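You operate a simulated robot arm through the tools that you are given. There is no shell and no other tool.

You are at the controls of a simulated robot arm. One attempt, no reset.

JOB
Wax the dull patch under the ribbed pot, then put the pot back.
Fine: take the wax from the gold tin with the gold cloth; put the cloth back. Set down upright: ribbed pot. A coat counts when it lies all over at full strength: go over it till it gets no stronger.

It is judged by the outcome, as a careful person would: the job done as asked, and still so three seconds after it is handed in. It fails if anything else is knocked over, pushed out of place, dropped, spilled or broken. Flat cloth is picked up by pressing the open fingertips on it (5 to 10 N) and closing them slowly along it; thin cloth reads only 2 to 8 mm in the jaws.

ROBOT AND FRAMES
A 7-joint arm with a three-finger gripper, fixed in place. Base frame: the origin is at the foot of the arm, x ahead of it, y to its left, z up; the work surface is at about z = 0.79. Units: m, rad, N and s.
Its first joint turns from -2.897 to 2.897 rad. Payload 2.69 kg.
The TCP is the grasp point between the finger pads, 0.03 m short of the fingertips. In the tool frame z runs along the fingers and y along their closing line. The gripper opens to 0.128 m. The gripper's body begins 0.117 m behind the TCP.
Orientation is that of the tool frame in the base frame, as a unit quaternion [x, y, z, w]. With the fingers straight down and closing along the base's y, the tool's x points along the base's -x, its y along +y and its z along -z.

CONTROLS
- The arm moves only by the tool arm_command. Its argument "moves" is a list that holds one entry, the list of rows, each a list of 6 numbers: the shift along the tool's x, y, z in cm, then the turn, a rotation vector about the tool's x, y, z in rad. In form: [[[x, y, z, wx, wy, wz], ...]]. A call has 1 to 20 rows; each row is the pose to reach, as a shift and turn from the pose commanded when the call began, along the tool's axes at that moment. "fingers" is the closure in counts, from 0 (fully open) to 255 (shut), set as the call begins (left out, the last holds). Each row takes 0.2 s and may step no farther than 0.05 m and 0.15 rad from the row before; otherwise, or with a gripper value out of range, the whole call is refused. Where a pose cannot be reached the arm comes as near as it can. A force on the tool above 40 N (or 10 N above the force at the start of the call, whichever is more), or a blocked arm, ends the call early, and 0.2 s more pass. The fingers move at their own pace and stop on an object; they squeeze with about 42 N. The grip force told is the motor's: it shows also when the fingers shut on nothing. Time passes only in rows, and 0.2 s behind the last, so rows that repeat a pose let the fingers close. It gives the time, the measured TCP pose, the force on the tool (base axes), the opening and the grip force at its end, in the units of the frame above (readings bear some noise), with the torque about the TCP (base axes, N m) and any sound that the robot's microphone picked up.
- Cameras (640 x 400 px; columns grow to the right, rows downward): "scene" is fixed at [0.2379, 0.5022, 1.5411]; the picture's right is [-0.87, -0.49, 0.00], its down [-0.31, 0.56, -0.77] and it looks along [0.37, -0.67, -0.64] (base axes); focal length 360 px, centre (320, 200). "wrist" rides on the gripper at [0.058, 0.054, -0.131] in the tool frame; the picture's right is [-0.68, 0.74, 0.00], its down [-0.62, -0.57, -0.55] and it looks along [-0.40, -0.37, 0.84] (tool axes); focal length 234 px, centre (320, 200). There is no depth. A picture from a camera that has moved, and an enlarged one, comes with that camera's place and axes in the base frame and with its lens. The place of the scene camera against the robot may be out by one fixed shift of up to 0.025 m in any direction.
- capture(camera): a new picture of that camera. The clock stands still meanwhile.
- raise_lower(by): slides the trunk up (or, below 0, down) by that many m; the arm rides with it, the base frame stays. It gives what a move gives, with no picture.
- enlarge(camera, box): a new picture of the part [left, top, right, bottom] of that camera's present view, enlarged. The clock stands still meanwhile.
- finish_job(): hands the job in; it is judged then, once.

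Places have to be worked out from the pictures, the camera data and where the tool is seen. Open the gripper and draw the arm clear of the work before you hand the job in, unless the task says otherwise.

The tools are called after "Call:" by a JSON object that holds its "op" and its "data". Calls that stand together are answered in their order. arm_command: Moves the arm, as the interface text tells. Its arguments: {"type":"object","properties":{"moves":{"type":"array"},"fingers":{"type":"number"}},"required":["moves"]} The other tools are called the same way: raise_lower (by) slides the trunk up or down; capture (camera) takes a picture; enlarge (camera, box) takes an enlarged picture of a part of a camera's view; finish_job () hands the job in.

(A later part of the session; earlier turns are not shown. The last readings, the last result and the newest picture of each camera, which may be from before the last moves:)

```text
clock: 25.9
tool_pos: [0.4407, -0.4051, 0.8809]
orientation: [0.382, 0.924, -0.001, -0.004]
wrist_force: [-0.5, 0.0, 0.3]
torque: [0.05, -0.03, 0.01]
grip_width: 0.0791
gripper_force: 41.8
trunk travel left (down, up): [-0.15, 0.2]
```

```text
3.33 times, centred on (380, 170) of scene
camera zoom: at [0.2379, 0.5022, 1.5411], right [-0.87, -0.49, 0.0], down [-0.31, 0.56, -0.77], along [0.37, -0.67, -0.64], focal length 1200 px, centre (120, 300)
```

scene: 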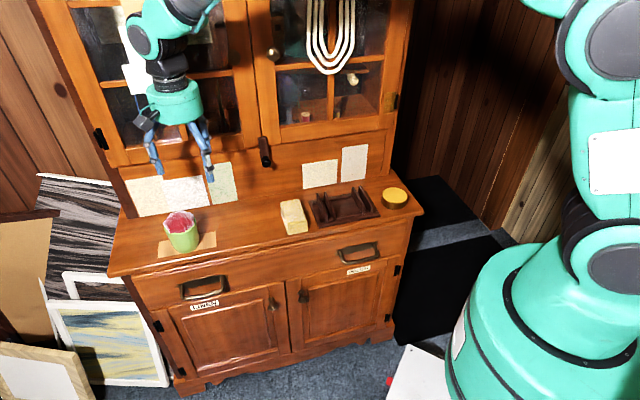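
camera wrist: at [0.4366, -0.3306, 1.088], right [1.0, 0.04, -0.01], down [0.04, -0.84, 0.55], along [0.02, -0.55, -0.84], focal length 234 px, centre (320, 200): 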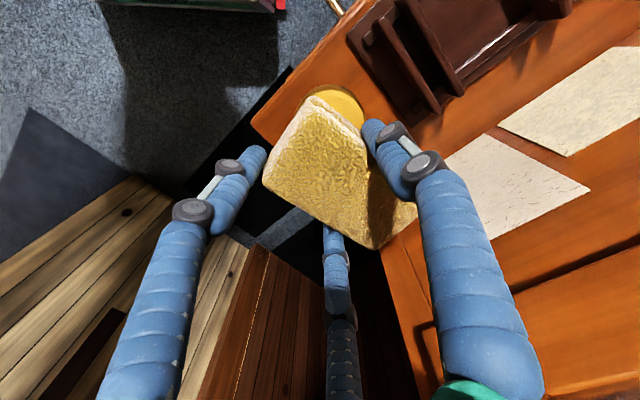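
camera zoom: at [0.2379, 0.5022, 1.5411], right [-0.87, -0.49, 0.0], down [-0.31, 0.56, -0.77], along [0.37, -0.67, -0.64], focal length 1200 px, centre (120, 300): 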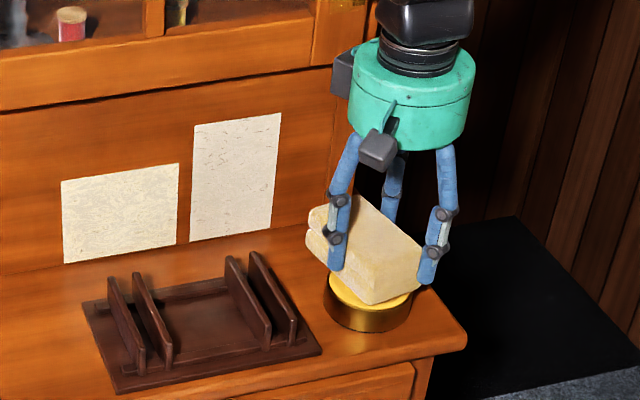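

The force is only beginning to change. I'll enlarge the view to check the pad's alignment over the tin.

Call:
{"op": "enlarge", "data": {"camera": "scene", "box": [360, 150, 420, 215]}}

Call:
{"op": "capture", "data": {"camera": "wrist"}}

```text
6.15 times, centred on (390, 182) of scene
camera zoom: at [0.2379, 0.5022, 1.5411], right [-0.87, -0.49, 0.0], down [-0.31, 0.56, -0.77], along [0.37, -0.67, -0.64], focal length 2215 px, centre (-111, 308)
```

zoom: 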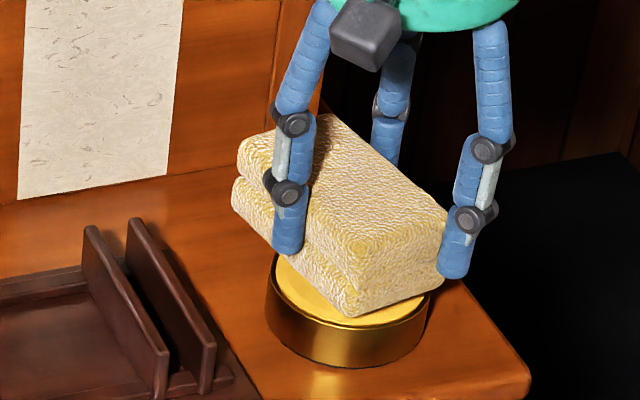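

```text
taken
camera wrist: at [0.4396, -0.327, 1.0111], right [1.0, 0.04, -0.01], down [0.04, -0.84, 0.55], along [0.02, -0.55, -0.84], focal length 234 px, centre (320, 200)
```

wrist: 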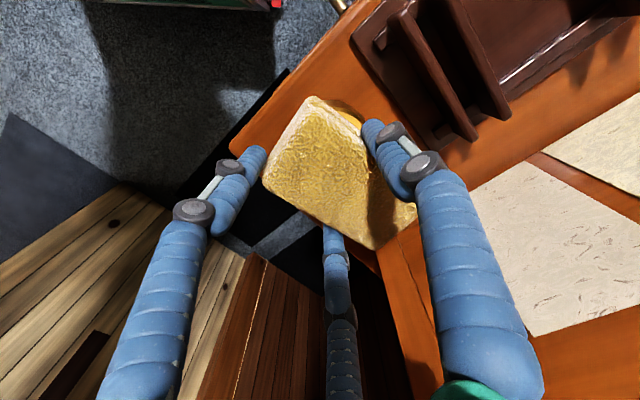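

The enlarged view shows the pad sitting about 1.5–2 cm too far toward the wall relative to the tin (it slid in the grip) and slightly toward −e1. I'll rise 1 cm, shift to centre it over the tin, and come down again.

Call:
{"op": "arm_command", "data": {"moves": [[[0, 0, -1.0, 0, 0, 0], [1.0, 0.4, -1.0, 0, 0, 0], [2.0, 0.8, -1.0, 0, 0, 0], [2.0, 0.8, -0.5, 0, 0, 0], [2.0, 0.8, 0, 0, 0, 0], [2.0, 0.8, 0, 0, 0, 0]]]}}

Call:
{"op": "enlarge", "data": {"camera": "scene", "box": [360, 150, 420, 215]}}

```text
clock: 27.3
tool_pos: [0.432, -0.387, 0.8807]
orientation: [0.382, 0.924, -0.001, -0.004]
wrist_force: [0.3, 0.6, -0.7]
torque: [-0.01, 0.01, 0.02]
grip_width: 0.0789
gripper_force: 42.2
trunk travel left (down, up): [-0.15, 0.2]
```

```text
6.15 times, centred on (390, 182) of scene
camera zoom: at [0.2379, 0.5022, 1.5411], right [-0.87, -0.49, 0.0], down [-0.31, 0.56, -0.77], along [0.37, -0.67, -0.64], focal length 2215 px, centre (-111, 308)
```

zoom: 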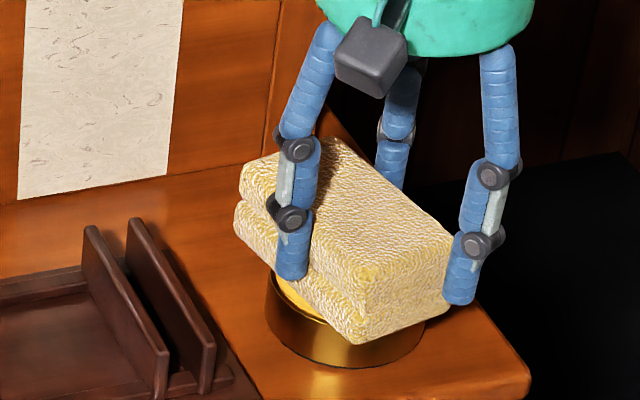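

Better centred. I'll add a small forward nudge and descend in fine steps toward contact.

Call:
{"op": "arm_command", "data": {"moves": [[[0.4, 0.2, 0.3, 0, 0, 0], [0.8, 0.3, 0.6, 0, 0, 0], [0.8, 0.3, 0.8, 0, 0, 0], [0.8, 0.3, 0.8, 0, 0, 0]]]}}

```text
clock: 28.3
tool_pos: [0.4286, -0.379, 0.8755]
orientation: [0.383, 0.924, 0.0, -0.003]
wrist_force: [0.6, -0.4, -0.3]
torque: [0.0, -0.01, 0.03]
grip_width: 0.0784
gripper_force: 42.4
trunk travel left (down, up): [-0.15, 0.2]
```

Call:
{"op": "arm_command", "data": {"moves": [[[0, 0, 0.2, 0, 0, 0], [0, 0, 0.4, 0, 0, 0], [0, 0, 0.4, 0, 0, 0]]]}}

```text
clock: 29.1
tool_pos: [0.4287, -0.3787, 0.8689]
orientation: [0.383, 0.924, 0.0, -0.003]
wrist_force: [-0.3, 0.5, 1.5]
torque: [0.05, -0.01, -0.01]
grip_width: 0.0785
gripper_force: 41.6
trunk travel left (down, up): [-0.15, 0.2]
```

The force is starting to rise (−1.4 → +1.5 N), so the pad is touching the tin. I'll press a little more.

Call:
{"op": "arm_command", "data": {"moves": [[[0, 0, 0.2, 0, 0, 0], [0, 0, 0.3, 0, 0, 0], [0, 0, 0.3, 0, 0, 0]]]}}

Call:
{"op": "enlarge", "data": {"camera": "scene", "box": [360, 150, 420, 215]}}

```text
clock: 29.8
tool_pos: [0.4308, -0.3792, 0.8701]
orientation: [0.383, 0.924, -0.002, -0.001]
wrist_force: [-5.5, 7.8, 22.0]
torque: [0.18, 0.07, -0.08]
grip_width: 0.0785
gripper_force: 42.0
trunk travel left (down, up): [-0.15, 0.2]
stopped in row 3: the force on the tool passed its limit at 41 N (the readings are from after the stop); the commanded pose is now the measured one
```

```text
6.15 times, centred on (390, 182) of scene
camera zoom: at [0.2379, 0.5022, 1.5411], right [-0.87, -0.49, 0.0], down [-0.31, 0.56, -0.77], along [0.37, -0.67, -0.64], focal length 2215 px, centre (-111, 308)
```

zoom: 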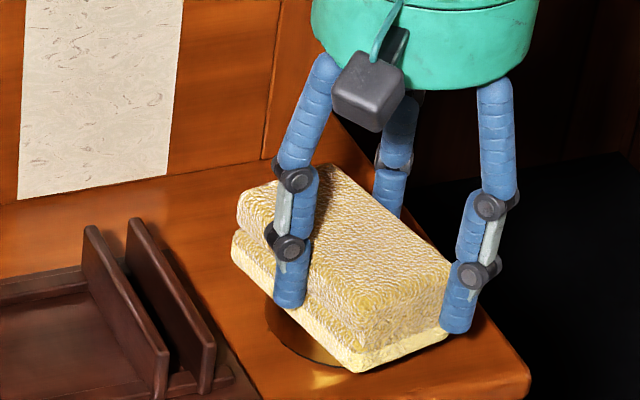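

It's in firm contact at about 22 N. I'll ease to a light press and hold it for a moment so the cloth takes wax without shoving the tin.

Call:
{"op": "arm_command", "data": {"moves": [[[0, 0, -0.1, 0, 0, 0], [0, 0, -0.1, 0, 0, 0], [0, 0, -0.1, 0, 0, 0], [0, 0, -0.1, 0, 0, 0], [0, 0, -0.1, 0, 0, 0]]]}}

```text
clock: 31.0
tool_pos: [0.4304, -0.381, 0.8689]
orientation: [0.382, 0.924, -0.002, -0.001]
wrist_force: [-1.8, 0.9, 17.5]
torque: [0.01, -0.48, -0.04]
grip_width: 0.0782
gripper_force: 42.0
trunk travel left (down, up): [-0.15, 0.2]
```

I've pressed at about 17 N for over a second. I'll lift clear and inspect the pad and tin.

Call:
{"op": "arm_command", "data": {"moves": [[[0, 0, -1.0, 0.001, 0.003, 0], [0, 0, -3.0, 0.001, 0.003, 0], [0, 0, -6.0, 0, 0, 0], [0, 0, -9.0, 0, 0, 0], [0, 0, -9.0, 0, 0, 0]]]}}

Call:
{"op": "enlarge", "data": {"camera": "scene", "box": [350, 130, 430, 215]}}

Call:
{"op": "capture", "data": {"camera": "wrist"}}

```text
clock: 32.2
tool_pos: [0.4313, -0.3796, 0.9585]
orientation: [0.383, 0.924, -0.001, -0.001]
wrist_force: [0.1, -0.9, -0.5]
torque: [0.0, -0.03, -0.01]
grip_width: 0.0778
gripper_force: 42.0
trunk travel left (down, up): [-0.15, 0.2]
```

```text
4.71 times, centred on (390, 172) of scene
camera zoom: at [0.2379, 0.5022, 1.5411], right [-0.87, -0.49, 0.0], down [-0.31, 0.56, -0.77], along [0.37, -0.67, -0.64], focal length 1694 px, centre (-9, 329)
```

zoom: 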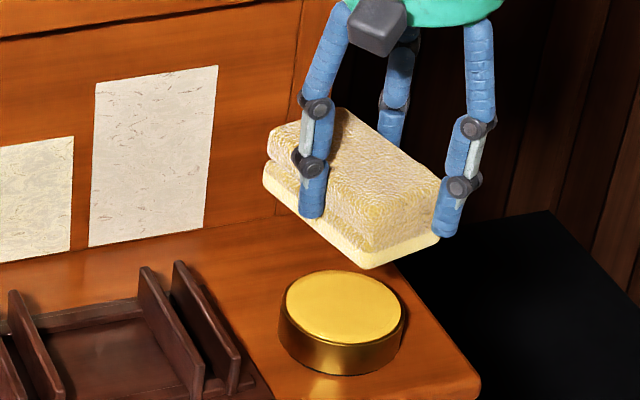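

```text
taken
camera wrist: at [0.4289, -0.3009, 1.0882], right [1.0, 0.04, 0.0], down [0.04, -0.84, 0.55], along [0.02, -0.55, -0.84], focal length 234 px, centre (320, 200)
```

wrist: 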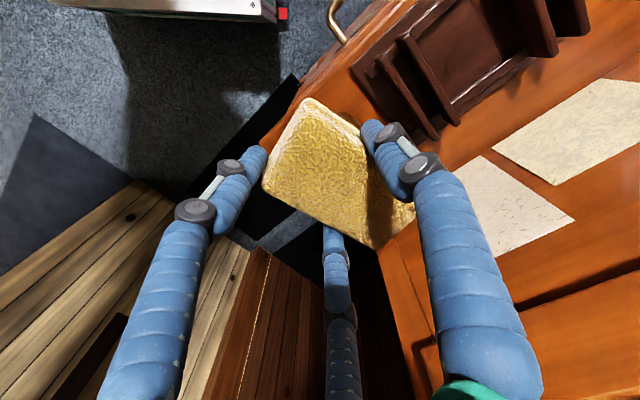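

The pad's underside now shows a smooth yellow layer, so it is loaded, and the tin hasn't moved. I'll carry the pad at a safe height along the counter to above the middle of the patch.

Call:
{"op": "arm_command", "data": {"moves": [[[0, 2.0, -1.5, 0, 0, 0], [0, 5.5, -3.0, 0, 0, 0], [0, 9.5, -4.5, 0, 0, 0], [0, 13.5, -4.5, 0, 0, 0], [0, 17.5, -4.5, 0, 0, 0], [0, 21.5, -4.5, 0, 0, 0], [0, 25.5, -4.5, 0, 0, 0], [0, 29.5, -4.5, 0, 0, 0], [0, 33.5, -4.5, 0, 0, 0], [0, 37.5, -4.5, 0, 0, 0], [0, 41.5, -4.5, 0, 0, 0], [0, 45.5, -4.5, 0, 0, 0], [0, 49.5, -4.5, 0, 0, 0], [0, 53.5, -4.5, 0, 0, 0], [0, 57.5, -4.5, 0, 0, 0], [0, 61.0, -4.5, 0, 0, 0], [0, 63.3, -4.5, 0, 0, 0], [0, 63.3, -4.5, 0, 0, 0]]]}}

Call:
{"op": "capture", "data": {"camera": "wrist"}}

Call:
{"op": "enlarge", "data": {"camera": "scene", "box": [130, 140, 290, 270]}}

```text
clock: 36.0
tool_pos: [0.8808, 0.0701, 1.003]
orientation: [0.383, 0.924, -0.001, -0.002]
wrist_force: [0.2, 0.6, -0.8]
torque: [-0.01, 0.0, -0.02]
grip_width: 0.0771
gripper_force: 42.0
trunk travel left (down, up): [-0.15, 0.2]
```

```text
taken
camera wrist: at [0.8779, 0.1478, 1.1329], right [1.0, 0.04, 0.0], down [0.04, -0.84, 0.55], along [0.02, -0.55, -0.84], focal length 234 px, centre (320, 200)
```

wrist: 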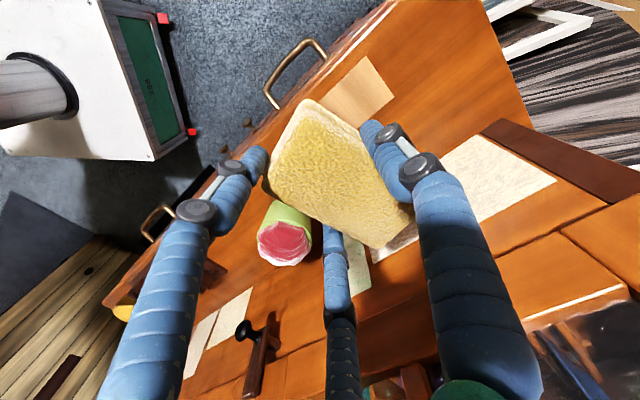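

```text
3.08 times, centred on (210, 205) of scene
camera zoom: at [0.2379, 0.5022, 1.5411], right [-0.87, -0.49, 0.0], down [-0.31, 0.56, -0.77], along [0.37, -0.67, -0.64], focal length 1107 px, centre (658, 185)
```

zoom: 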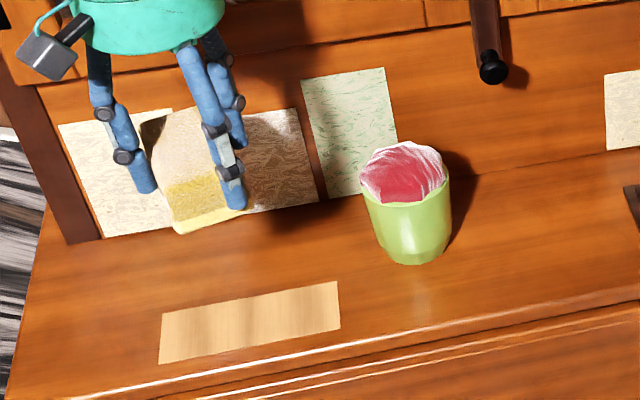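

The pad is over the patch. I'll descend to about 1 cm above it and check alignment.

Call:
{"op": "arm_command", "data": {"moves": [[[0, 0, 4.0, 0, 0, 0], [0, 0, 8.0, 0, 0, 0], [0, 0, 11.0, 0, 0, 0], [0, 0, 13.5, 0, 0, 0], [0, 0, 14.8, 0, 0, 0], [0, 0, 14.8, 0, 0, 0]]]}}

Call:
{"op": "enlarge", "data": {"camera": "scene", "box": [140, 180, 240, 270]}}

Call:
{"op": "capture", "data": {"camera": "wrist"}}

```text
clock: 37.4
tool_pos: [0.8792, 0.0682, 0.8544]
orientation: [0.382, 0.924, -0.001, -0.002]
wrist_force: [-0.5, 0.1, -1.1]
torque: [0.05, 0.02, 0.01]
grip_width: 0.0769
gripper_force: 41.7
trunk travel left (down, up): [-0.15, 0.2]
```

```text
4.44 times, centred on (190, 225) of scene
camera zoom: at [0.2379, 0.5022, 1.5411], right [-0.87, -0.49, 0.0], down [-0.31, 0.56, -0.77], along [0.37, -0.67, -0.64], focal length 1600 px, centre (898, 89)
```

zoom: 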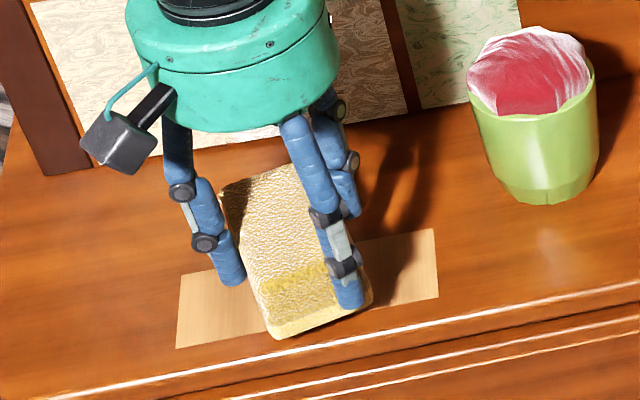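

```text
taken
camera wrist: at [0.8769, 0.1464, 0.9845], right [1.0, 0.04, 0.0], down [0.04, -0.84, 0.55], along [0.02, -0.55, -0.84], focal length 234 px, centre (320, 200)
```

wrist: 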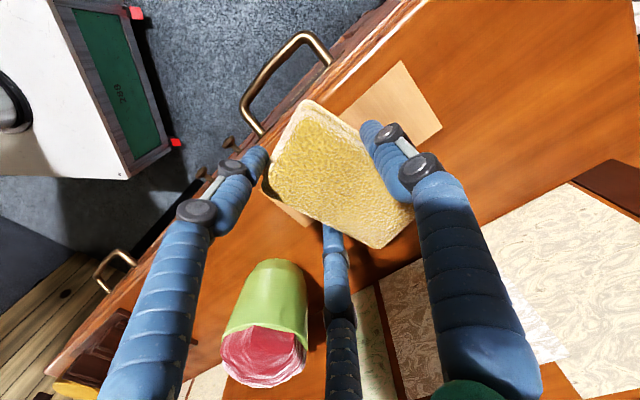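

The pad overlaps the patch's front edge by about 2 cm, so it covers the full width. I'll lower to touch in fine steps.

Call:
{"op": "arm_command", "data": {"moves": [[[0, 0, 0.8, 0, 0, 0], [0, 0, 1.2, 0, 0, 0], [0, 0, 1.4, 0, 0, 0], [0, 0, 1.4, 0, 0, 0]]]}}

```text
clock: 38.4
tool_pos: [0.8787, 0.0672, 0.8383]
orientation: [0.383, 0.924, -0.001, -0.002]
wrist_force: [0.4, 0.8, -0.3]
torque: [0.02, 0.01, -0.03]
grip_width: 0.0768
gripper_force: 41.6
trunk travel left (down, up): [-0.15, 0.2]
```

Call:
{"op": "arm_command", "data": {"moves": [[[0, 0, 0.15, 0, 0, 0], [0, 0, 0.3, 0, 0, 0], [0, 0, 0.3, 0, 0, 0]]]}}

```text
clock: 39.2
tool_pos: [0.8788, 0.0671, 0.8389]
orientation: [0.382, 0.924, 0.0, -0.001]
wrist_force: [-2.9, -2.4, 11.1]
torque: [0.09, -0.23, -0.17]
grip_width: 0.0766
gripper_force: 41.8
trunk travel left (down, up): [-0.15, 0.2]
```

Contact is at about 11 N. I'll stroke along the patch toward the far end, then back to the near end, slowly.

Call:
{"op": "arm_command", "data": {"moves": [[[0, 1.5, 0, 0, 0, 0], [0, 3.0, 0, 0, 0, 0], [0, 4.5, 0, 0, 0, 0], [0, 6.0, 0, 0, 0, 0], [0, 7.0, 0, 0, 0, 0], [0, 6.0, 0, 0, 0, 0], [0, 4.5, 0, 0, 0, 0], [0, 3.0, 0, 0, 0, 0], [0, 1.5, 0, 0, 0, 0], [0, 0, 0, 0, 0, 0], [0, -1.5, 0, 0, 0, 0], [0, -3.0, 0, 0, 0, 0], [0, -4.5, 0, 0, 0, 0], [0, -5.8, 0, 0, 0, 0], [0, -5.8, 0, 0, 0, 0]]]}}

Call:
{"op": "enlarge", "data": {"camera": "scene", "box": [140, 180, 260, 270]}}

Call:
{"op": "capture", "data": {"camera": "wrist"}}

```text
clock: 42.4
tool_pos: [0.8363, 0.0264, 0.838]
orientation: [0.382, 0.924, 0.0, -0.001]
wrist_force: [4.9, 3.5, 25.4]
torque: [-0.12, -0.73, -0.2]
grip_width: 0.0765
gripper_force: 42.3
trunk travel left (down, up): [-0.15, 0.2]
```

```text
4.44 times, centred on (200, 225) of scene
camera zoom: at [0.2379, 0.5022, 1.5411], right [-0.87, -0.49, 0.0], down [-0.31, 0.56, -0.77], along [0.37, -0.67, -0.64], focal length 1600 px, centre (853, 89)
```

zoom: 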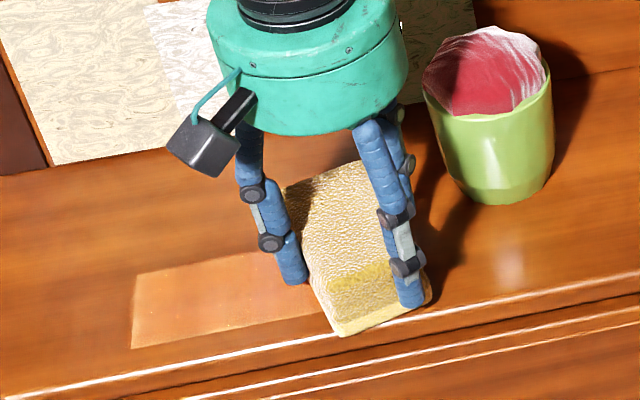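

```text
taken
camera wrist: at [0.8344, 0.1042, 0.968], right [1.0, 0.04, 0.0], down [0.04, -0.84, 0.55], along [0.02, -0.55, -0.84], focal length 234 px, centre (320, 200)
```

wrist: 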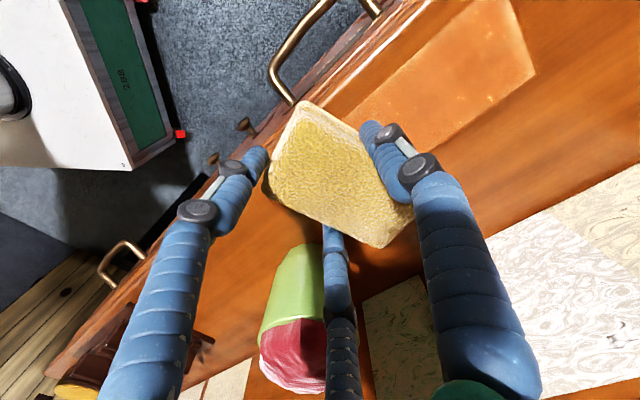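

It's working: the waxed part has turned orange. The force rose to 25 N at this end, so I'll ease up 1 mm and make more full passes.

Call:
{"op": "arm_command", "data": {"moves": [[[0, 0, -0.12, 0, 0, 0], [0, 1.5, -0.12, 0, 0, 0], [0, 3.0, -0.1, 0, 0, 0], [0, 4.5, -0.08, 0, 0, 0], [0, 6.0, -0.05, 0, 0, 0], [0, 7.5, -0.03, 0, 0, 0], [0, 9.0, 0, 0, 0, 0], [0, 10.5, 0, 0, 0, 0], [0, 12.0, 0, 0, 0, 0], [0, 13.0, 0, 0, 0, 0], [0, 12.0, 0, 0, 0, 0], [0, 10.5, 0, 0, 0, 0], [0, 9.0, 0, 0, 0, 0], [0, 7.5, -0.03, 0, 0, 0], [0, 6.0, -0.05, 0, 0, 0], [0, 4.5, -0.08, 0, 0, 0], [0, 3.0, -0.1, 0, 0, 0], [0, 1.5, -0.12, 0, 0, 0], [0, 0, -0.12, 0, 0, 0], [0, 0, -0.12, 0, 0, 0]]]}}

Call:
{"op": "enlarge", "data": {"camera": "scene", "box": [140, 180, 260, 270]}}

Call:
{"op": "capture", "data": {"camera": "wrist"}}

```text
clock: 46.6
tool_pos: [0.8355, 0.0268, 0.8381]
orientation: [0.383, 0.924, -0.001, -0.003]
wrist_force: [0.3, -0.8, 2.1]
torque: [-0.03, -0.12, -0.04]
grip_width: 0.0759
gripper_force: 41.5
trunk travel left (down, up): [-0.15, 0.2]
```

```text
4.44 times, centred on (200, 225) of scene
camera zoom: at [0.2379, 0.5022, 1.5411], right [-0.87, -0.49, 0.0], down [-0.31, 0.56, -0.77], along [0.37, -0.67, -0.64], focal length 1600 px, centre (853, 89)
```

zoom: 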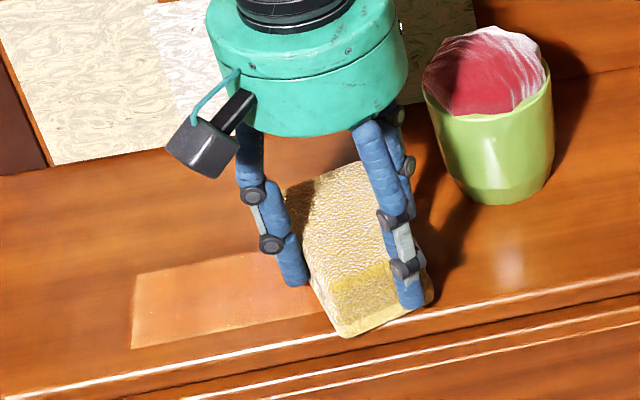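

```text
taken
camera wrist: at [0.8339, 0.105, 0.9679], right [1.0, 0.04, -0.01], down [0.04, -0.84, 0.55], along [0.02, -0.55, -0.84], focal length 234 px, centre (320, 200)
```

wrist: 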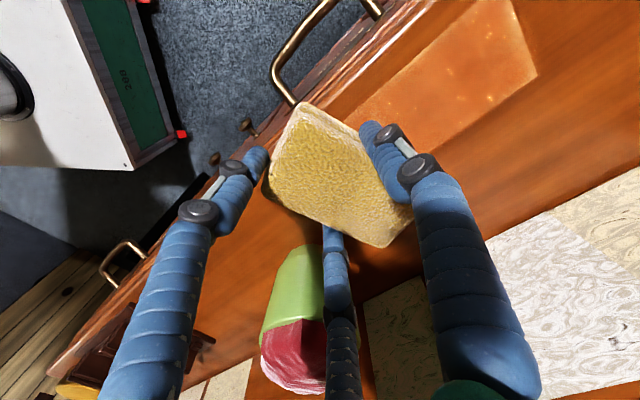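

The colour deepened. The force is light at this end now, so I'll press slightly more and keep passing.

Call:
{"op": "arm_command", "data": {"moves": [[[0, 0, 0.1, 0, 0, 0], [0, 1.5, 0.1, 0, 0, 0], [0, 3.0, 0.1, 0, 0, 0], [0, 4.5, 0.12, 0, 0, 0], [0, 6.0, 0.13, 0, 0, 0], [0, 7.5, 0.14, 0, 0, 0], [0, 9.0, 0.15, 0, 0, 0], [0, 10.5, 0.15, 0, 0, 0], [0, 12.0, 0.15, 0, 0, 0], [0, 13.2, 0.15, 0, 0, 0], [0, 12.0, 0.15, 0, 0, 0], [0, 10.5, 0.15, 0, 0, 0], [0, 9.0, 0.15, 0, 0, 0], [0, 7.5, 0.14, 0, 0, 0], [0, 6.0, 0.13, 0, 0, 0], [0, 4.5, 0.12, 0, 0, 0], [0, 3.0, 0.1, 0, 0, 0], [0, 1.5, 0.1, 0, 0, 0], [0, 0, 0.1, 0, 0, 0], [0, 0, 0.1, 0, 0, 0]]]}}

Call:
{"op": "enlarge", "data": {"camera": "scene", "box": [140, 180, 260, 270]}}

Call:
{"op": "capture", "data": {"camera": "wrist"}}

```text
clock: 50.8
tool_pos: [0.8356, 0.0265, 0.836]
orientation: [0.385, 0.923, -0.001, -0.003]
wrist_force: [-0.8, -2.3, 7.9]
torque: [-0.19, -0.31, -0.26]
grip_width: 0.0756
gripper_force: 42.0
trunk travel left (down, up): [-0.15, 0.2]
```

```text
4.44 times, centred on (200, 225) of scene
camera zoom: at [0.2379, 0.5022, 1.5411], right [-0.87, -0.49, 0.0], down [-0.31, 0.56, -0.77], along [0.37, -0.67, -0.64], focal length 1600 px, centre (853, 89)
```

zoom: 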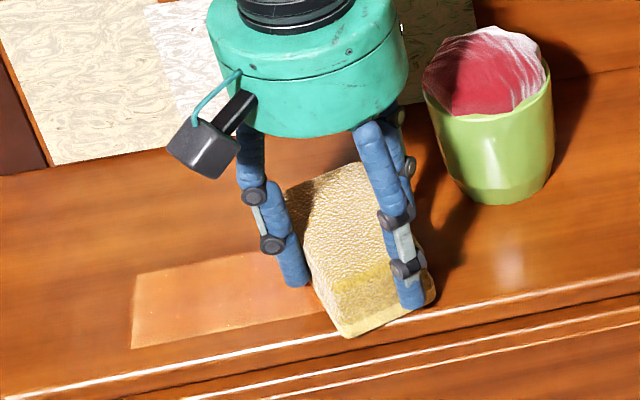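

```text
taken
camera wrist: at [0.8335, 0.1049, 0.9675], right [1.0, 0.04, -0.01], down [0.04, -0.84, 0.55], along [0.02, -0.55, -0.84], focal length 234 px, centre (320, 200)
```

wrist: 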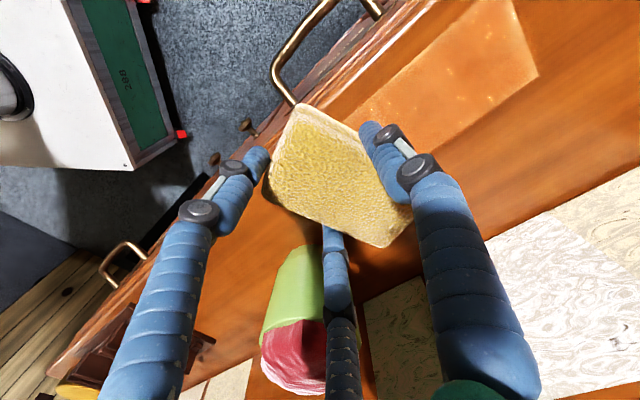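

There's little change between the last two passes. I'll lift the pad clear and look at the whole patch.

Call:
{"op": "arm_command", "data": {"moves": [[[0, 0, -2.0, 0, 0, 0], [0, 0, -6.0, 0, 0, 0], [0, 0, -10.0, 0, 0, 0], [0, -4.0, -14.0, 0, 0, 0], [0, -8.0, -16.0, 0, 0, 0], [0, -12.0, -16.0, 0, 0, 0], [0, -16.0, -16.0, 0, 0, 0], [0, -16.0, -16.0, 0, 0, 0]]]}}

Call:
{"op": "enlarge", "data": {"camera": "scene", "box": [140, 190, 240, 270]}}

Call:
{"op": "capture", "data": {"camera": "wrist"}}

Call:
{"op": "enlarge", "data": {"camera": "scene", "box": [180, 80, 340, 220]}}

```text
refused: row 4 steps farther than a row can; nothing moved
```

```text
5.00 times, centred on (190, 230) of scene
camera zoom: at [0.2379, 0.5022, 1.5411], right [-0.87, -0.49, 0.0], down [-0.31, 0.56, -0.77], along [0.37, -0.67, -0.64], focal length 1800 px, centre (970, 50)
```

zoom: 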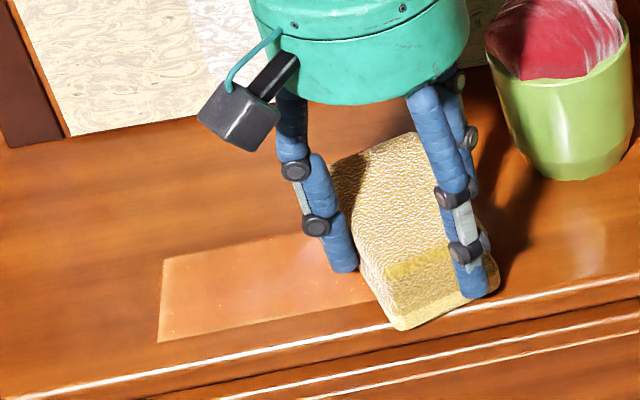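

```text
taken
camera wrist: at [0.8335, 0.1049, 0.9675], right [1.0, 0.04, -0.01], down [0.04, -0.84, 0.55], along [0.02, -0.55, -0.84], focal length 234 px, centre (320, 200)
```

wrist: 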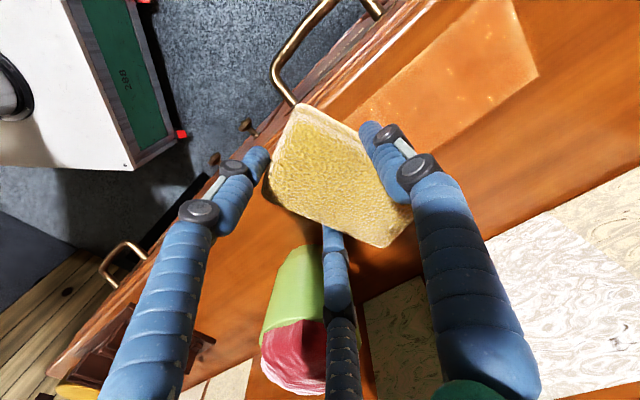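

```text
2.86 times, centred on (260, 150) of scene
camera zoom: at [0.2379, 0.5022, 1.5411], right [-0.87, -0.49, 0.0], down [-0.31, 0.56, -0.77], along [0.37, -0.67, -0.64], focal length 1028 px, centre (491, 343)
```

zoom: 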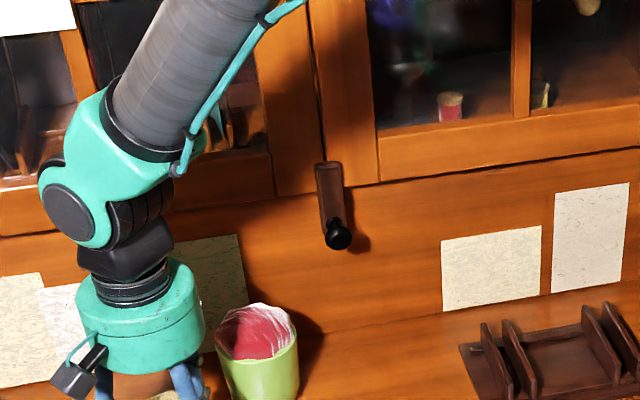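

One row stepped too far and the move was refused. I'll retry with smaller steps, lifting first and then moving aside above pot height.

Call:
{"op": "arm_command", "data": {"moves": [[[0, 0, -2.0, 0, 0, 0], [0, 0, -6.0, 0, 0, 0], [0, 0, -10.0, 0, 0, 0], [0, 0, -14.0, 0, 0, 0], [0, -3.5, -16.0, 0, 0, 0], [0, -7.5, -16.0, 0, 0, 0], [0, -11.5, -16.0, 0, 0, 0], [0, -15.5, -16.0, 0, 0, 0], [0, -15.5, -16.0, 0, 0, 0]]]}}

Call:
{"op": "enlarge", "data": {"camera": "scene", "box": [140, 190, 240, 270]}}

Call:
{"op": "capture", "data": {"camera": "wrist"}}

Call:
{"op": "enlarge", "data": {"camera": "scene", "box": [180, 80, 340, 220]}}

```text
clock: 52.8
tool_pos: [0.7289, -0.0812, 0.9969]
orientation: [0.383, 0.924, 0.0, -0.002]
wrist_force: [-0.8, 0.1, -0.3]
torque: [0.03, -0.03, -0.03]
grip_width: 0.0754
gripper_force: 41.8
trunk travel left (down, up): [-0.15, 0.2]
```

```text
5.00 times, centred on (190, 230) of scene
camera zoom: at [0.2379, 0.5022, 1.5411], right [-0.87, -0.49, 0.0], down [-0.31, 0.56, -0.77], along [0.37, -0.67, -0.64], focal length 1800 px, centre (970, 50)
```

zoom: 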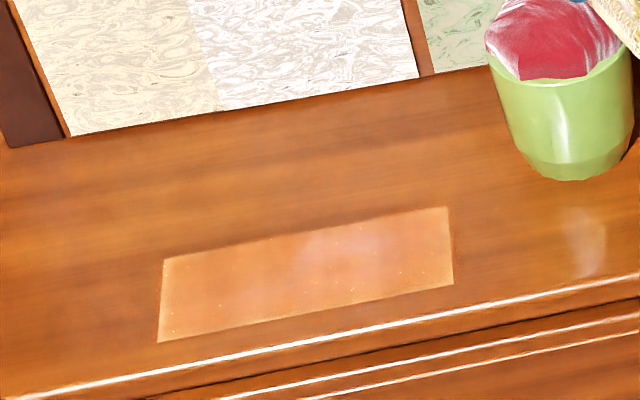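

```text
taken
camera wrist: at [0.7265, -0.0041, 1.126], right [1.0, 0.04, 0.0], down [0.04, -0.84, 0.55], along [0.02, -0.55, -0.84], focal length 234 px, centre (320, 200)
```

wrist: 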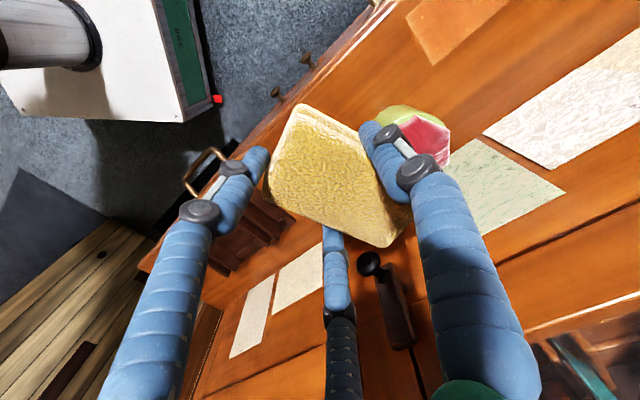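

```text
2.86 times, centred on (260, 150) of scene
camera zoom: at [0.2379, 0.5022, 1.5411], right [-0.87, -0.49, 0.0], down [-0.31, 0.56, -0.77], along [0.37, -0.67, -0.64], focal length 1028 px, centre (491, 343)
```

zoom: 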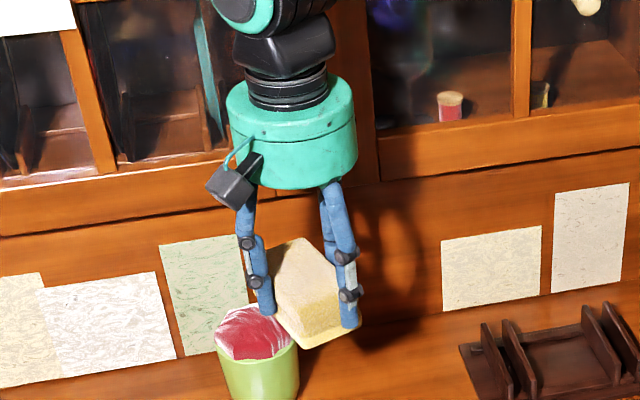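

The patch looks evenly orange now. I'll zoom in further to judge its evenness and edges.

Call:
{"op": "enlarge", "data": {"camera": "scene", "box": [168, 226, 236, 264]}}

Call:
{"op": "enlarge", "data": {"camera": "wrist", "box": [390, 0, 530, 80]}}

```text
9.41 times, centred on (202, 245) of scene
camera zoom: at [0.2379, 0.5022, 1.5411], right [-0.87, -0.49, 0.0], down [-0.31, 0.56, -0.77], along [0.37, -0.67, -0.64], focal length 3387 px, centre (1431, -224)
```

zoom: 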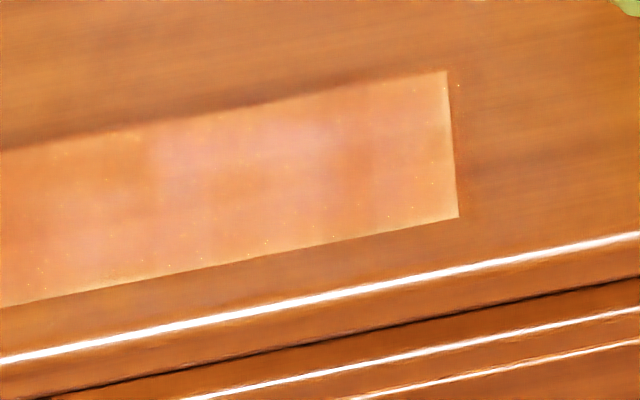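

```text
4.57 times, centred on (460, 40) of wrist
camera zoom: at [0.7265, -0.0041, 1.126], right [1.0, 0.04, 0.0], down [0.04, -0.84, 0.55], along [0.02, -0.55, -0.84], focal length 1070 px, centre (-320, 931)
```

zoom: 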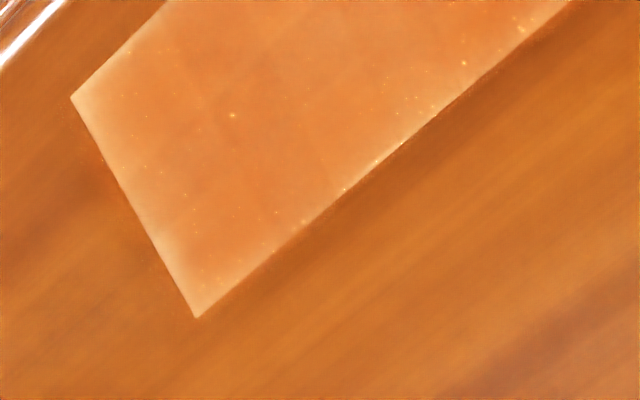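

The near end and the edges look slightly paler. I'll check the far end too, before reloading the cloth and making more passes.

Call:
{"op": "enlarge", "data": {"camera": "scene", "box": [145, 226, 213, 264]}}

Call:
{"op": "enlarge", "data": {"camera": "scene", "box": [215, 150, 275, 205]}}

```text
9.41 times, centred on (179, 245) of scene
camera zoom: at [0.2379, 0.5022, 1.5411], right [-0.87, -0.49, 0.0], down [-0.31, 0.56, -0.77], along [0.37, -0.67, -0.64], focal length 3387 px, centre (1647, -224)
```

zoom: 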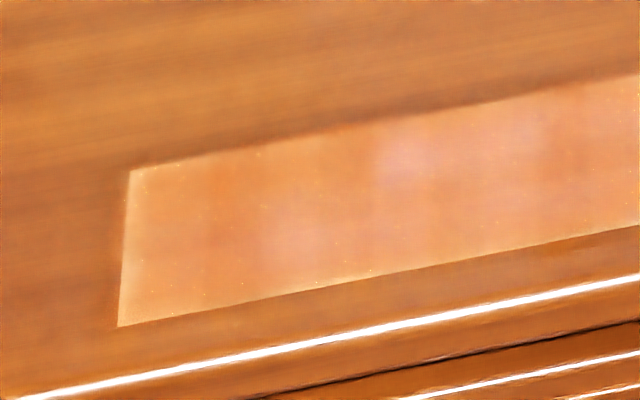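

```text
7.27 times, centred on (245, 178) of scene
camera zoom: at [0.2379, 0.5022, 1.5411], right [-0.87, -0.49, 0.0], down [-0.31, 0.56, -0.77], along [0.37, -0.67, -0.64], focal length 2618 px, centre (866, 364)
```

zoom: 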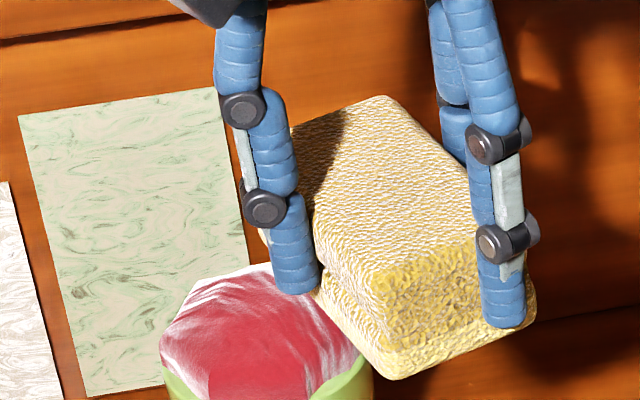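

The pad still carries wax, and the faint paler rims are at both ends. I'll go back and repeat the passes, reaching about 1.3 cm farther past each end; the clearance to the pot is still about 1.5 cm.

Call:
{"op": "arm_command", "data": {"moves": [[[0.1, 3.5, 0, 0, 0, 0], [0.2, 7.5, 0, 0, 0, 0], [0.2, 11.5, 0, 0, 0, 0], [0.2, 15.5, 0, 0, 0, 0], [0.2, 17.5, 0, 0, 0, 0], [0.2, 17.5, 4.0, 0, 0, 0], [0.2, 17.5, 8.5, 0, 0, 0], [0.2, 17.5, 12.5, 0, 0, 0], [0.2, 17.5, 14.8, 0, 0, 0], [0.2, 17.5, 15.5, 0, 0, 0], [0.2, 17.5, 15.9, 0, 0, 0], [0.2, 17.5, 16.1, 0, 0, 0], [0.2, 17.5, 16.1, 0, 0, 0]]]}}

```text
clock: 55.6
tool_pos: [0.8503, 0.0402, 0.8378]
orientation: [0.382, 0.924, -0.001, -0.001]
wrist_force: [-2.4, 1.6, 17.9]
torque: [-0.06, -0.07, -0.23]
grip_width: 0.0751
gripper_force: 42.1
trunk travel left (down, up): [-0.15, 0.2]
```

Contact is at about 18 N. I'll make full passes with the extended ends.

Call:
{"op": "arm_command", "data": {"moves": [[[0, -1.2, -0.03, 0, 0, 0], [0, -2.4, -0.03, 0, 0, 0], [0, -3.1, -0.03, 0, 0, 0], [0, -1.8, -0.03, 0, 0, 0], [0, 0, -0.03, 0, 0, 0], [0, 1.8, -0.02, 0, 0, 0], [0, 3.6, 0, 0, 0, 0], [0, 5.4, 0, 0, 0, 0], [0, 7.2, 0, 0, 0, 0], [0, 9.0, 0, 0, 0, 0], [0, 10.8, 0, 0, 0, 0], [0, 12.2, 0, 0, 0, 0], [0, 10.8, 0, 0, 0, 0], [0, 12.2, 0, 0, 0, 0], [0, 10.8, 0, 0, 0, 0], [0, 9.0, 0, 0, 0, 0], [0, 7.2, 0, 0, 0, 0], [0, 5.4, 0, 0, 0, 0], [0, 3.6, 0, 0, 0, 0], [0, 1.8, 0, 0, 0, 0]]]}}

Call:
{"op": "arm_command", "data": {"moves": [[[0, -1.8, 0, 0, 0, 0], [0, -3.3, 0, 0, 0, 0], [0, -4.9, 0, 0, 0, 0], [0, -3.3, 0, 0, 0, 0], [0, -4.9, 0, 0, 0, 0], [0, -3.3, 0, 0, 0, 0], [0, -1.8, 0, 0, 0, 0], [0, -1.8, 0, 0, 0, 0]]]}}

Call:
{"op": "enlarge", "data": {"camera": "scene", "box": [140, 180, 260, 270]}}

```text
clock: 59.8
tool_pos: [0.8631, 0.0559, 0.836]
orientation: [0.382, 0.924, 0.0, -0.001]
wrist_force: [3.2, 3.2, 22.8]
torque: [-0.03, -0.52, -0.16]
grip_width: 0.0751
gripper_force: 41.5
trunk travel left (down, up): [-0.15, 0.2]
```

```text
clock: 61.6
tool_pos: [0.8486, 0.0429, 0.8368]
orientation: [0.382, 0.924, -0.001, -0.002]
wrist_force: [-4.8, -3.7, 18.4]
torque: [-0.26, -0.17, -0.2]
grip_width: 0.0748
gripper_force: 42.5
trunk travel left (down, up): [-0.15, 0.2]
```

```text
4.44 times, centred on (200, 225) of scene
camera zoom: at [0.2379, 0.5022, 1.5411], right [-0.87, -0.49, 0.0], down [-0.31, 0.56, -0.77], along [0.37, -0.67, -0.64], focal length 1600 px, centre (853, 89)
```

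zoom: 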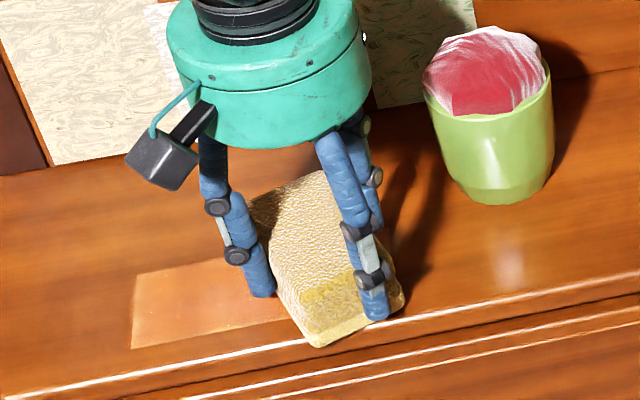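

Now I'll lift off and move aside to the same viewpoint as before, to compare the coat.

Call:
{"op": "arm_command", "data": {"moves": [[[0, 0, -2.0, 0, 0, 0], [0, 0, -6.0, 0, 0, 0], [0, 0, -10.0, 0, 0, 0], [0, 0, -14.0, 0, 0, 0], [0, -3.5, -16.0, 0, 0, 0], [0, -7.5, -16.0, 0, 0, 0], [0, -11.5, -16.0, 0, 0, 0], [0, -15.5, -16.0, 0, 0, 0], [0, -17.4, -16.0, 0, 0, 0], [0, -17.4, -16.0, 0, 0, 0]]]}}

Call:
{"op": "enlarge", "data": {"camera": "scene", "box": [168, 226, 236, 264]}}

Call:
{"op": "enlarge", "data": {"camera": "scene", "box": [145, 226, 213, 264]}}

Call:
{"op": "enlarge", "data": {"camera": "wrist", "box": [390, 0, 530, 80]}}

Call:
{"op": "enlarge", "data": {"camera": "scene", "box": [140, 190, 240, 270]}}

```text
clock: 63.8
tool_pos: [0.7264, -0.0792, 0.9959]
orientation: [0.383, 0.924, -0.001, -0.002]
wrist_force: [-0.2, 0.2, -0.3]
torque: [0.01, -0.01, 0.01]
grip_width: 0.0746
gripper_force: 41.9
trunk travel left (down, up): [-0.15, 0.2]
```

```text
9.41 times, centred on (202, 245) of scene
camera zoom: at [0.2379, 0.5022, 1.5411], right [-0.87, -0.49, 0.0], down [-0.31, 0.56, -0.77], along [0.37, -0.67, -0.64], focal length 3387 px, centre (1431, -224)
```

zoom: 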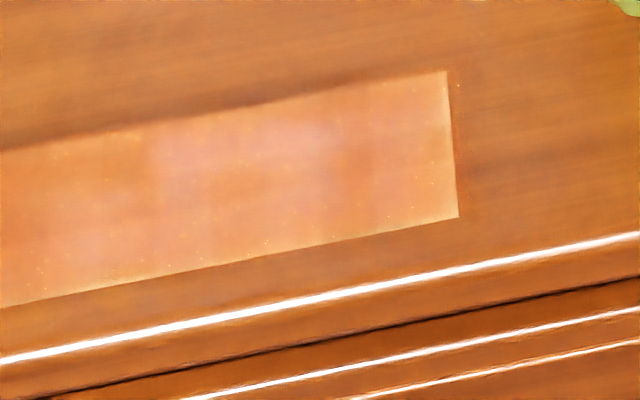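

```text
9.41 times, centred on (179, 245) of scene
camera zoom: at [0.2379, 0.5022, 1.5411], right [-0.87, -0.49, 0.0], down [-0.31, 0.56, -0.77], along [0.37, -0.67, -0.64], focal length 3387 px, centre (1647, -224)
```

zoom: 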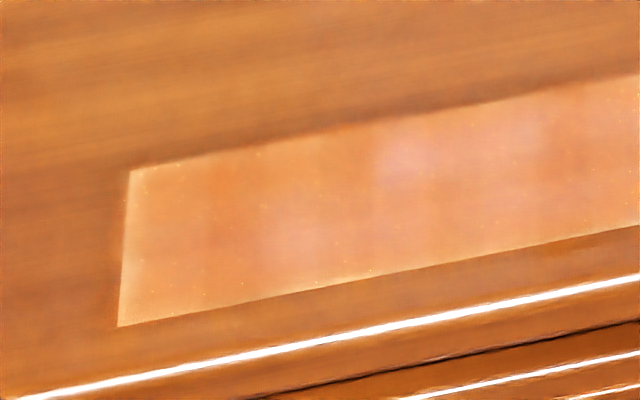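

```text
4.57 times, centred on (460, 40) of wrist
camera zoom: at [0.7237, -0.0011, 1.1263], right [1.0, 0.04, 0.0], down [0.04, -0.84, 0.55], along [0.02, -0.55, -0.84], focal length 1070 px, centre (-320, 931)
```

zoom: 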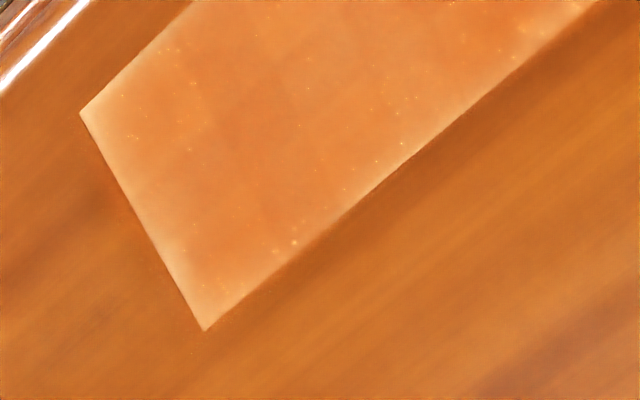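

```text
5.00 times, centred on (190, 230) of scene
camera zoom: at [0.2379, 0.5022, 1.5411], right [-0.87, -0.49, 0.0], down [-0.31, 0.56, -0.77], along [0.37, -0.67, -0.64], focal length 1800 px, centre (970, 50)
```

zoom: 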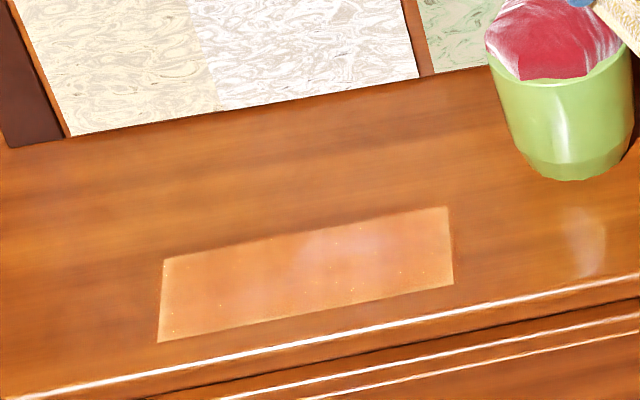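

The coat looks identical after the extra passes, including the thin pale rim, so it has either saturated or the cloth has run low. I'll reload from the tin once and go over it again to see whether it gets any stronger.

Call:
{"op": "arm_command", "data": {"moves": [[[0, -3.0, 0, 0, 0, 0], [0, -7.0, 0, 0, 0, 0], [0, -11.0, 0, 0, 0, 0], [0, -15.0, 0, 0, 0, 0], [0, -19.0, 0, 0, 0, 0], [0, -23.0, 0, 0, 0, 0], [-0.2, -27.0, 0, 0, 0, 0], [-0.3, -31.0, 0, 0, 0, 0], [-0.4, -35.0, 0, 0, 0, 0], [-0.4, -39.0, 0, 0, 0, 0], [-0.4, -42.0, 0, 0, 0, 0], [-0.4, -42.3, 3.0, 0, 0, 0], [-0.4, -42.3, 6.5, 0, 0, 0], [-0.4, -42.3, 9.5, 0, 0, 0], [-0.4, -42.3, 11.5, 0, 0, 0], [-0.4, -42.3, 11.5, 0, 0, 0]]]}}

Call:
{"op": "enlarge", "data": {"camera": "scene", "box": [360, 150, 420, 215]}}

```text
clock: 67.2
tool_pos: [0.4293, -0.3816, 0.8831]
orientation: [0.383, 0.924, -0.001, -0.002]
wrist_force: [0.5, 0.3, 0.0]
torque: [0.02, 0.03, -0.02]
grip_width: 0.0745
gripper_force: 42.4
trunk travel left (down, up): [-0.15, 0.2]
```

```text
6.15 times, centred on (390, 182) of scene
camera zoom: at [0.2379, 0.5022, 1.5411], right [-0.87, -0.49, 0.0], down [-0.31, 0.56, -0.77], along [0.37, -0.67, -0.64], focal length 2215 px, centre (-111, 308)
```

zoom: 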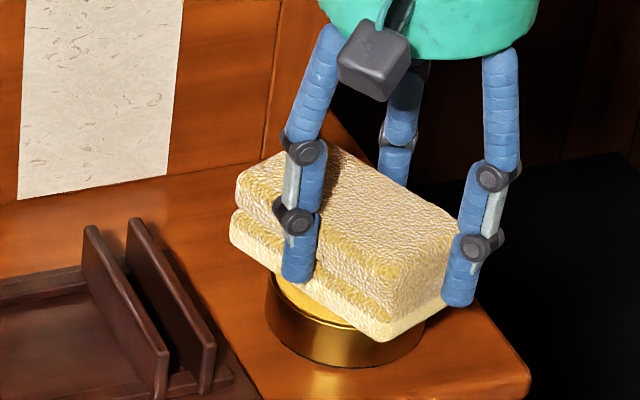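

The pad is aligned over the tin. I'll press down finely.

Call:
{"op": "arm_command", "data": {"moves": [[[0, 0, 0.6, 0, 0, 0], [0, 0, 1.1, 0, 0, 0], [0, 0, 1.4, 0, 0, 0], [0, 0, 1.4, 0, 0, 0]]]}}

```text
clock: 68.2
tool_pos: [0.4304, -0.3817, 0.8684]
orientation: [0.382, 0.924, 0.0, -0.002]
wrist_force: [-0.2, 0.3, -0.9]
torque: [0.01, 0.03, -0.04]
grip_width: 0.0745
gripper_force: 41.2
trunk travel left (down, up): [-0.15, 0.2]
```

Call:
{"op": "arm_command", "data": {"moves": [[[0, 0, 0.2, 0, 0, 0], [0, 0, 0.35, 0, 0, 0], [0, 0, 0.35, 0, 0, 0], [0, 0, 0.35, 0, 0, 0]]]}}

```text
clock: 69.2
tool_pos: [0.4306, -0.3831, 0.8677]
orientation: [0.383, 0.924, -0.002, 0.0]
wrist_force: [-4.5, 6.0, 20.8]
torque: [0.31, -0.3, 0.07]
grip_width: 0.0743
gripper_force: 42.2
trunk travel left (down, up): [-0.15, 0.2]
stopped in row 4: the force on the tool passed its limit at 40 N (the readings are from after the stop); the commanded pose is now the measured one
```

The cloth is reloaded. I'll lift and return to the patch.

Call:
{"op": "arm_command", "data": {"moves": [[[0, 0, -1.0, 0, 0, 0], [0, 0, -5.0, 0, 0, 0], [0, 0, -9.5, 0, 0, 0], [0, 3.0, -13.0, 0, 0, 0], [0, 7.0, -13.0, 0, 0, 0], [0, 11.0, -13.0, 0, 0, 0], [0, 15.5, -13.0, 0, 0, 0], [0, 20.0, -13.0, 0, 0, 0], [0, 24.5, -13.0, 0, 0, 0], [0, 29.0, -13.0, 0, 0, 0], [0, 33.5, -13.0, 0, 0, 0], [0, 38.0, -13.0, 0, 0, 0], [0, 42.5, -13.0, 0, 0, 0], [0, 47.0, -13.0, 0, 0, 0], [0, 51.5, -13.0, 0, 0, 0], [0, 56.0, -13.0, 0, 0, 0], [0, 60.0, -13.0, 0, 0, 0], [0.1, 63.0, -13.0, 0, 0, 0], [0.1, 63.5, -13.0, -0.0037, 0.0015, 0], [0.1, 63.5, -13.0, -0.0037, 0.0015, 0]]]}}

Call:
{"op": "enlarge", "data": {"camera": "scene", "box": [130, 140, 290, 270]}}

```text
clock: 73.4
tool_pos: [0.8799, 0.0684, 0.9921]
orientation: [0.383, 0.924, 0.001, -0.001]
wrist_force: [0.3, 0.4, -0.6]
torque: [0.03, 0.0, -0.01]
grip_width: 0.0747
gripper_force: 42.2
trunk travel left (down, up): [-0.15, 0.2]
```

```text
3.08 times, centred on (210, 205) of scene
camera zoom: at [0.2379, 0.5022, 1.5411], right [-0.87, -0.49, 0.0], down [-0.31, 0.56, -0.77], along [0.37, -0.67, -0.64], focal length 1107 px, centre (658, 185)
```

zoom: 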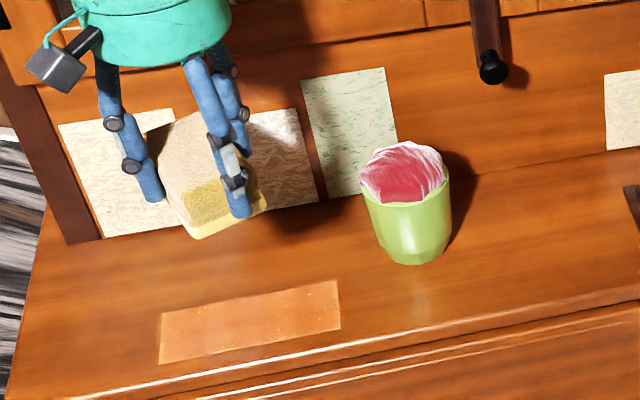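

I'll descend to just above the patch, then touch gently.

Call:
{"op": "arm_command", "data": {"moves": [[[0, 0, 4.0, 0, 0, 0], [0, 0, 8.0, 0, 0, 0], [0, 0, 12.0, 0, 0, 0], [0, 0, 14.2, 0, 0, 0], [0, 0, 15.0, 0, 0, 0], [0, 0, 15.4, 0, 0, 0], [0, 0, 15.4, 0, 0, 0]]]}}

```text
clock: 75.0
tool_pos: [0.8798, 0.0669, 0.8382]
orientation: [0.382, 0.924, 0.0, -0.001]
wrist_force: [0.6, 0.5, -0.1]
torque: [-0.01, 0.03, -0.02]
grip_width: 0.0743
gripper_force: 41.8
trunk travel left (down, up): [-0.15, 0.2]
```

Call:
{"op": "arm_command", "data": {"moves": [[[0, 0, 0.15, 0, 0, 0], [0, 0, 0.3, 0, 0, 0], [0, 0, 0.3, 0, 0, 0]]]}}

```text
clock: 75.8
tool_pos: [0.8789, 0.0676, 0.8367]
orientation: [0.383, 0.924, 0.0, -0.001]
wrist_force: [-0.4, -0.3, 0.6]
torque: [-0.03, -0.09, -0.02]
grip_width: 0.0739
gripper_force: 42.2
trunk travel left (down, up): [-0.15, 0.2]
```

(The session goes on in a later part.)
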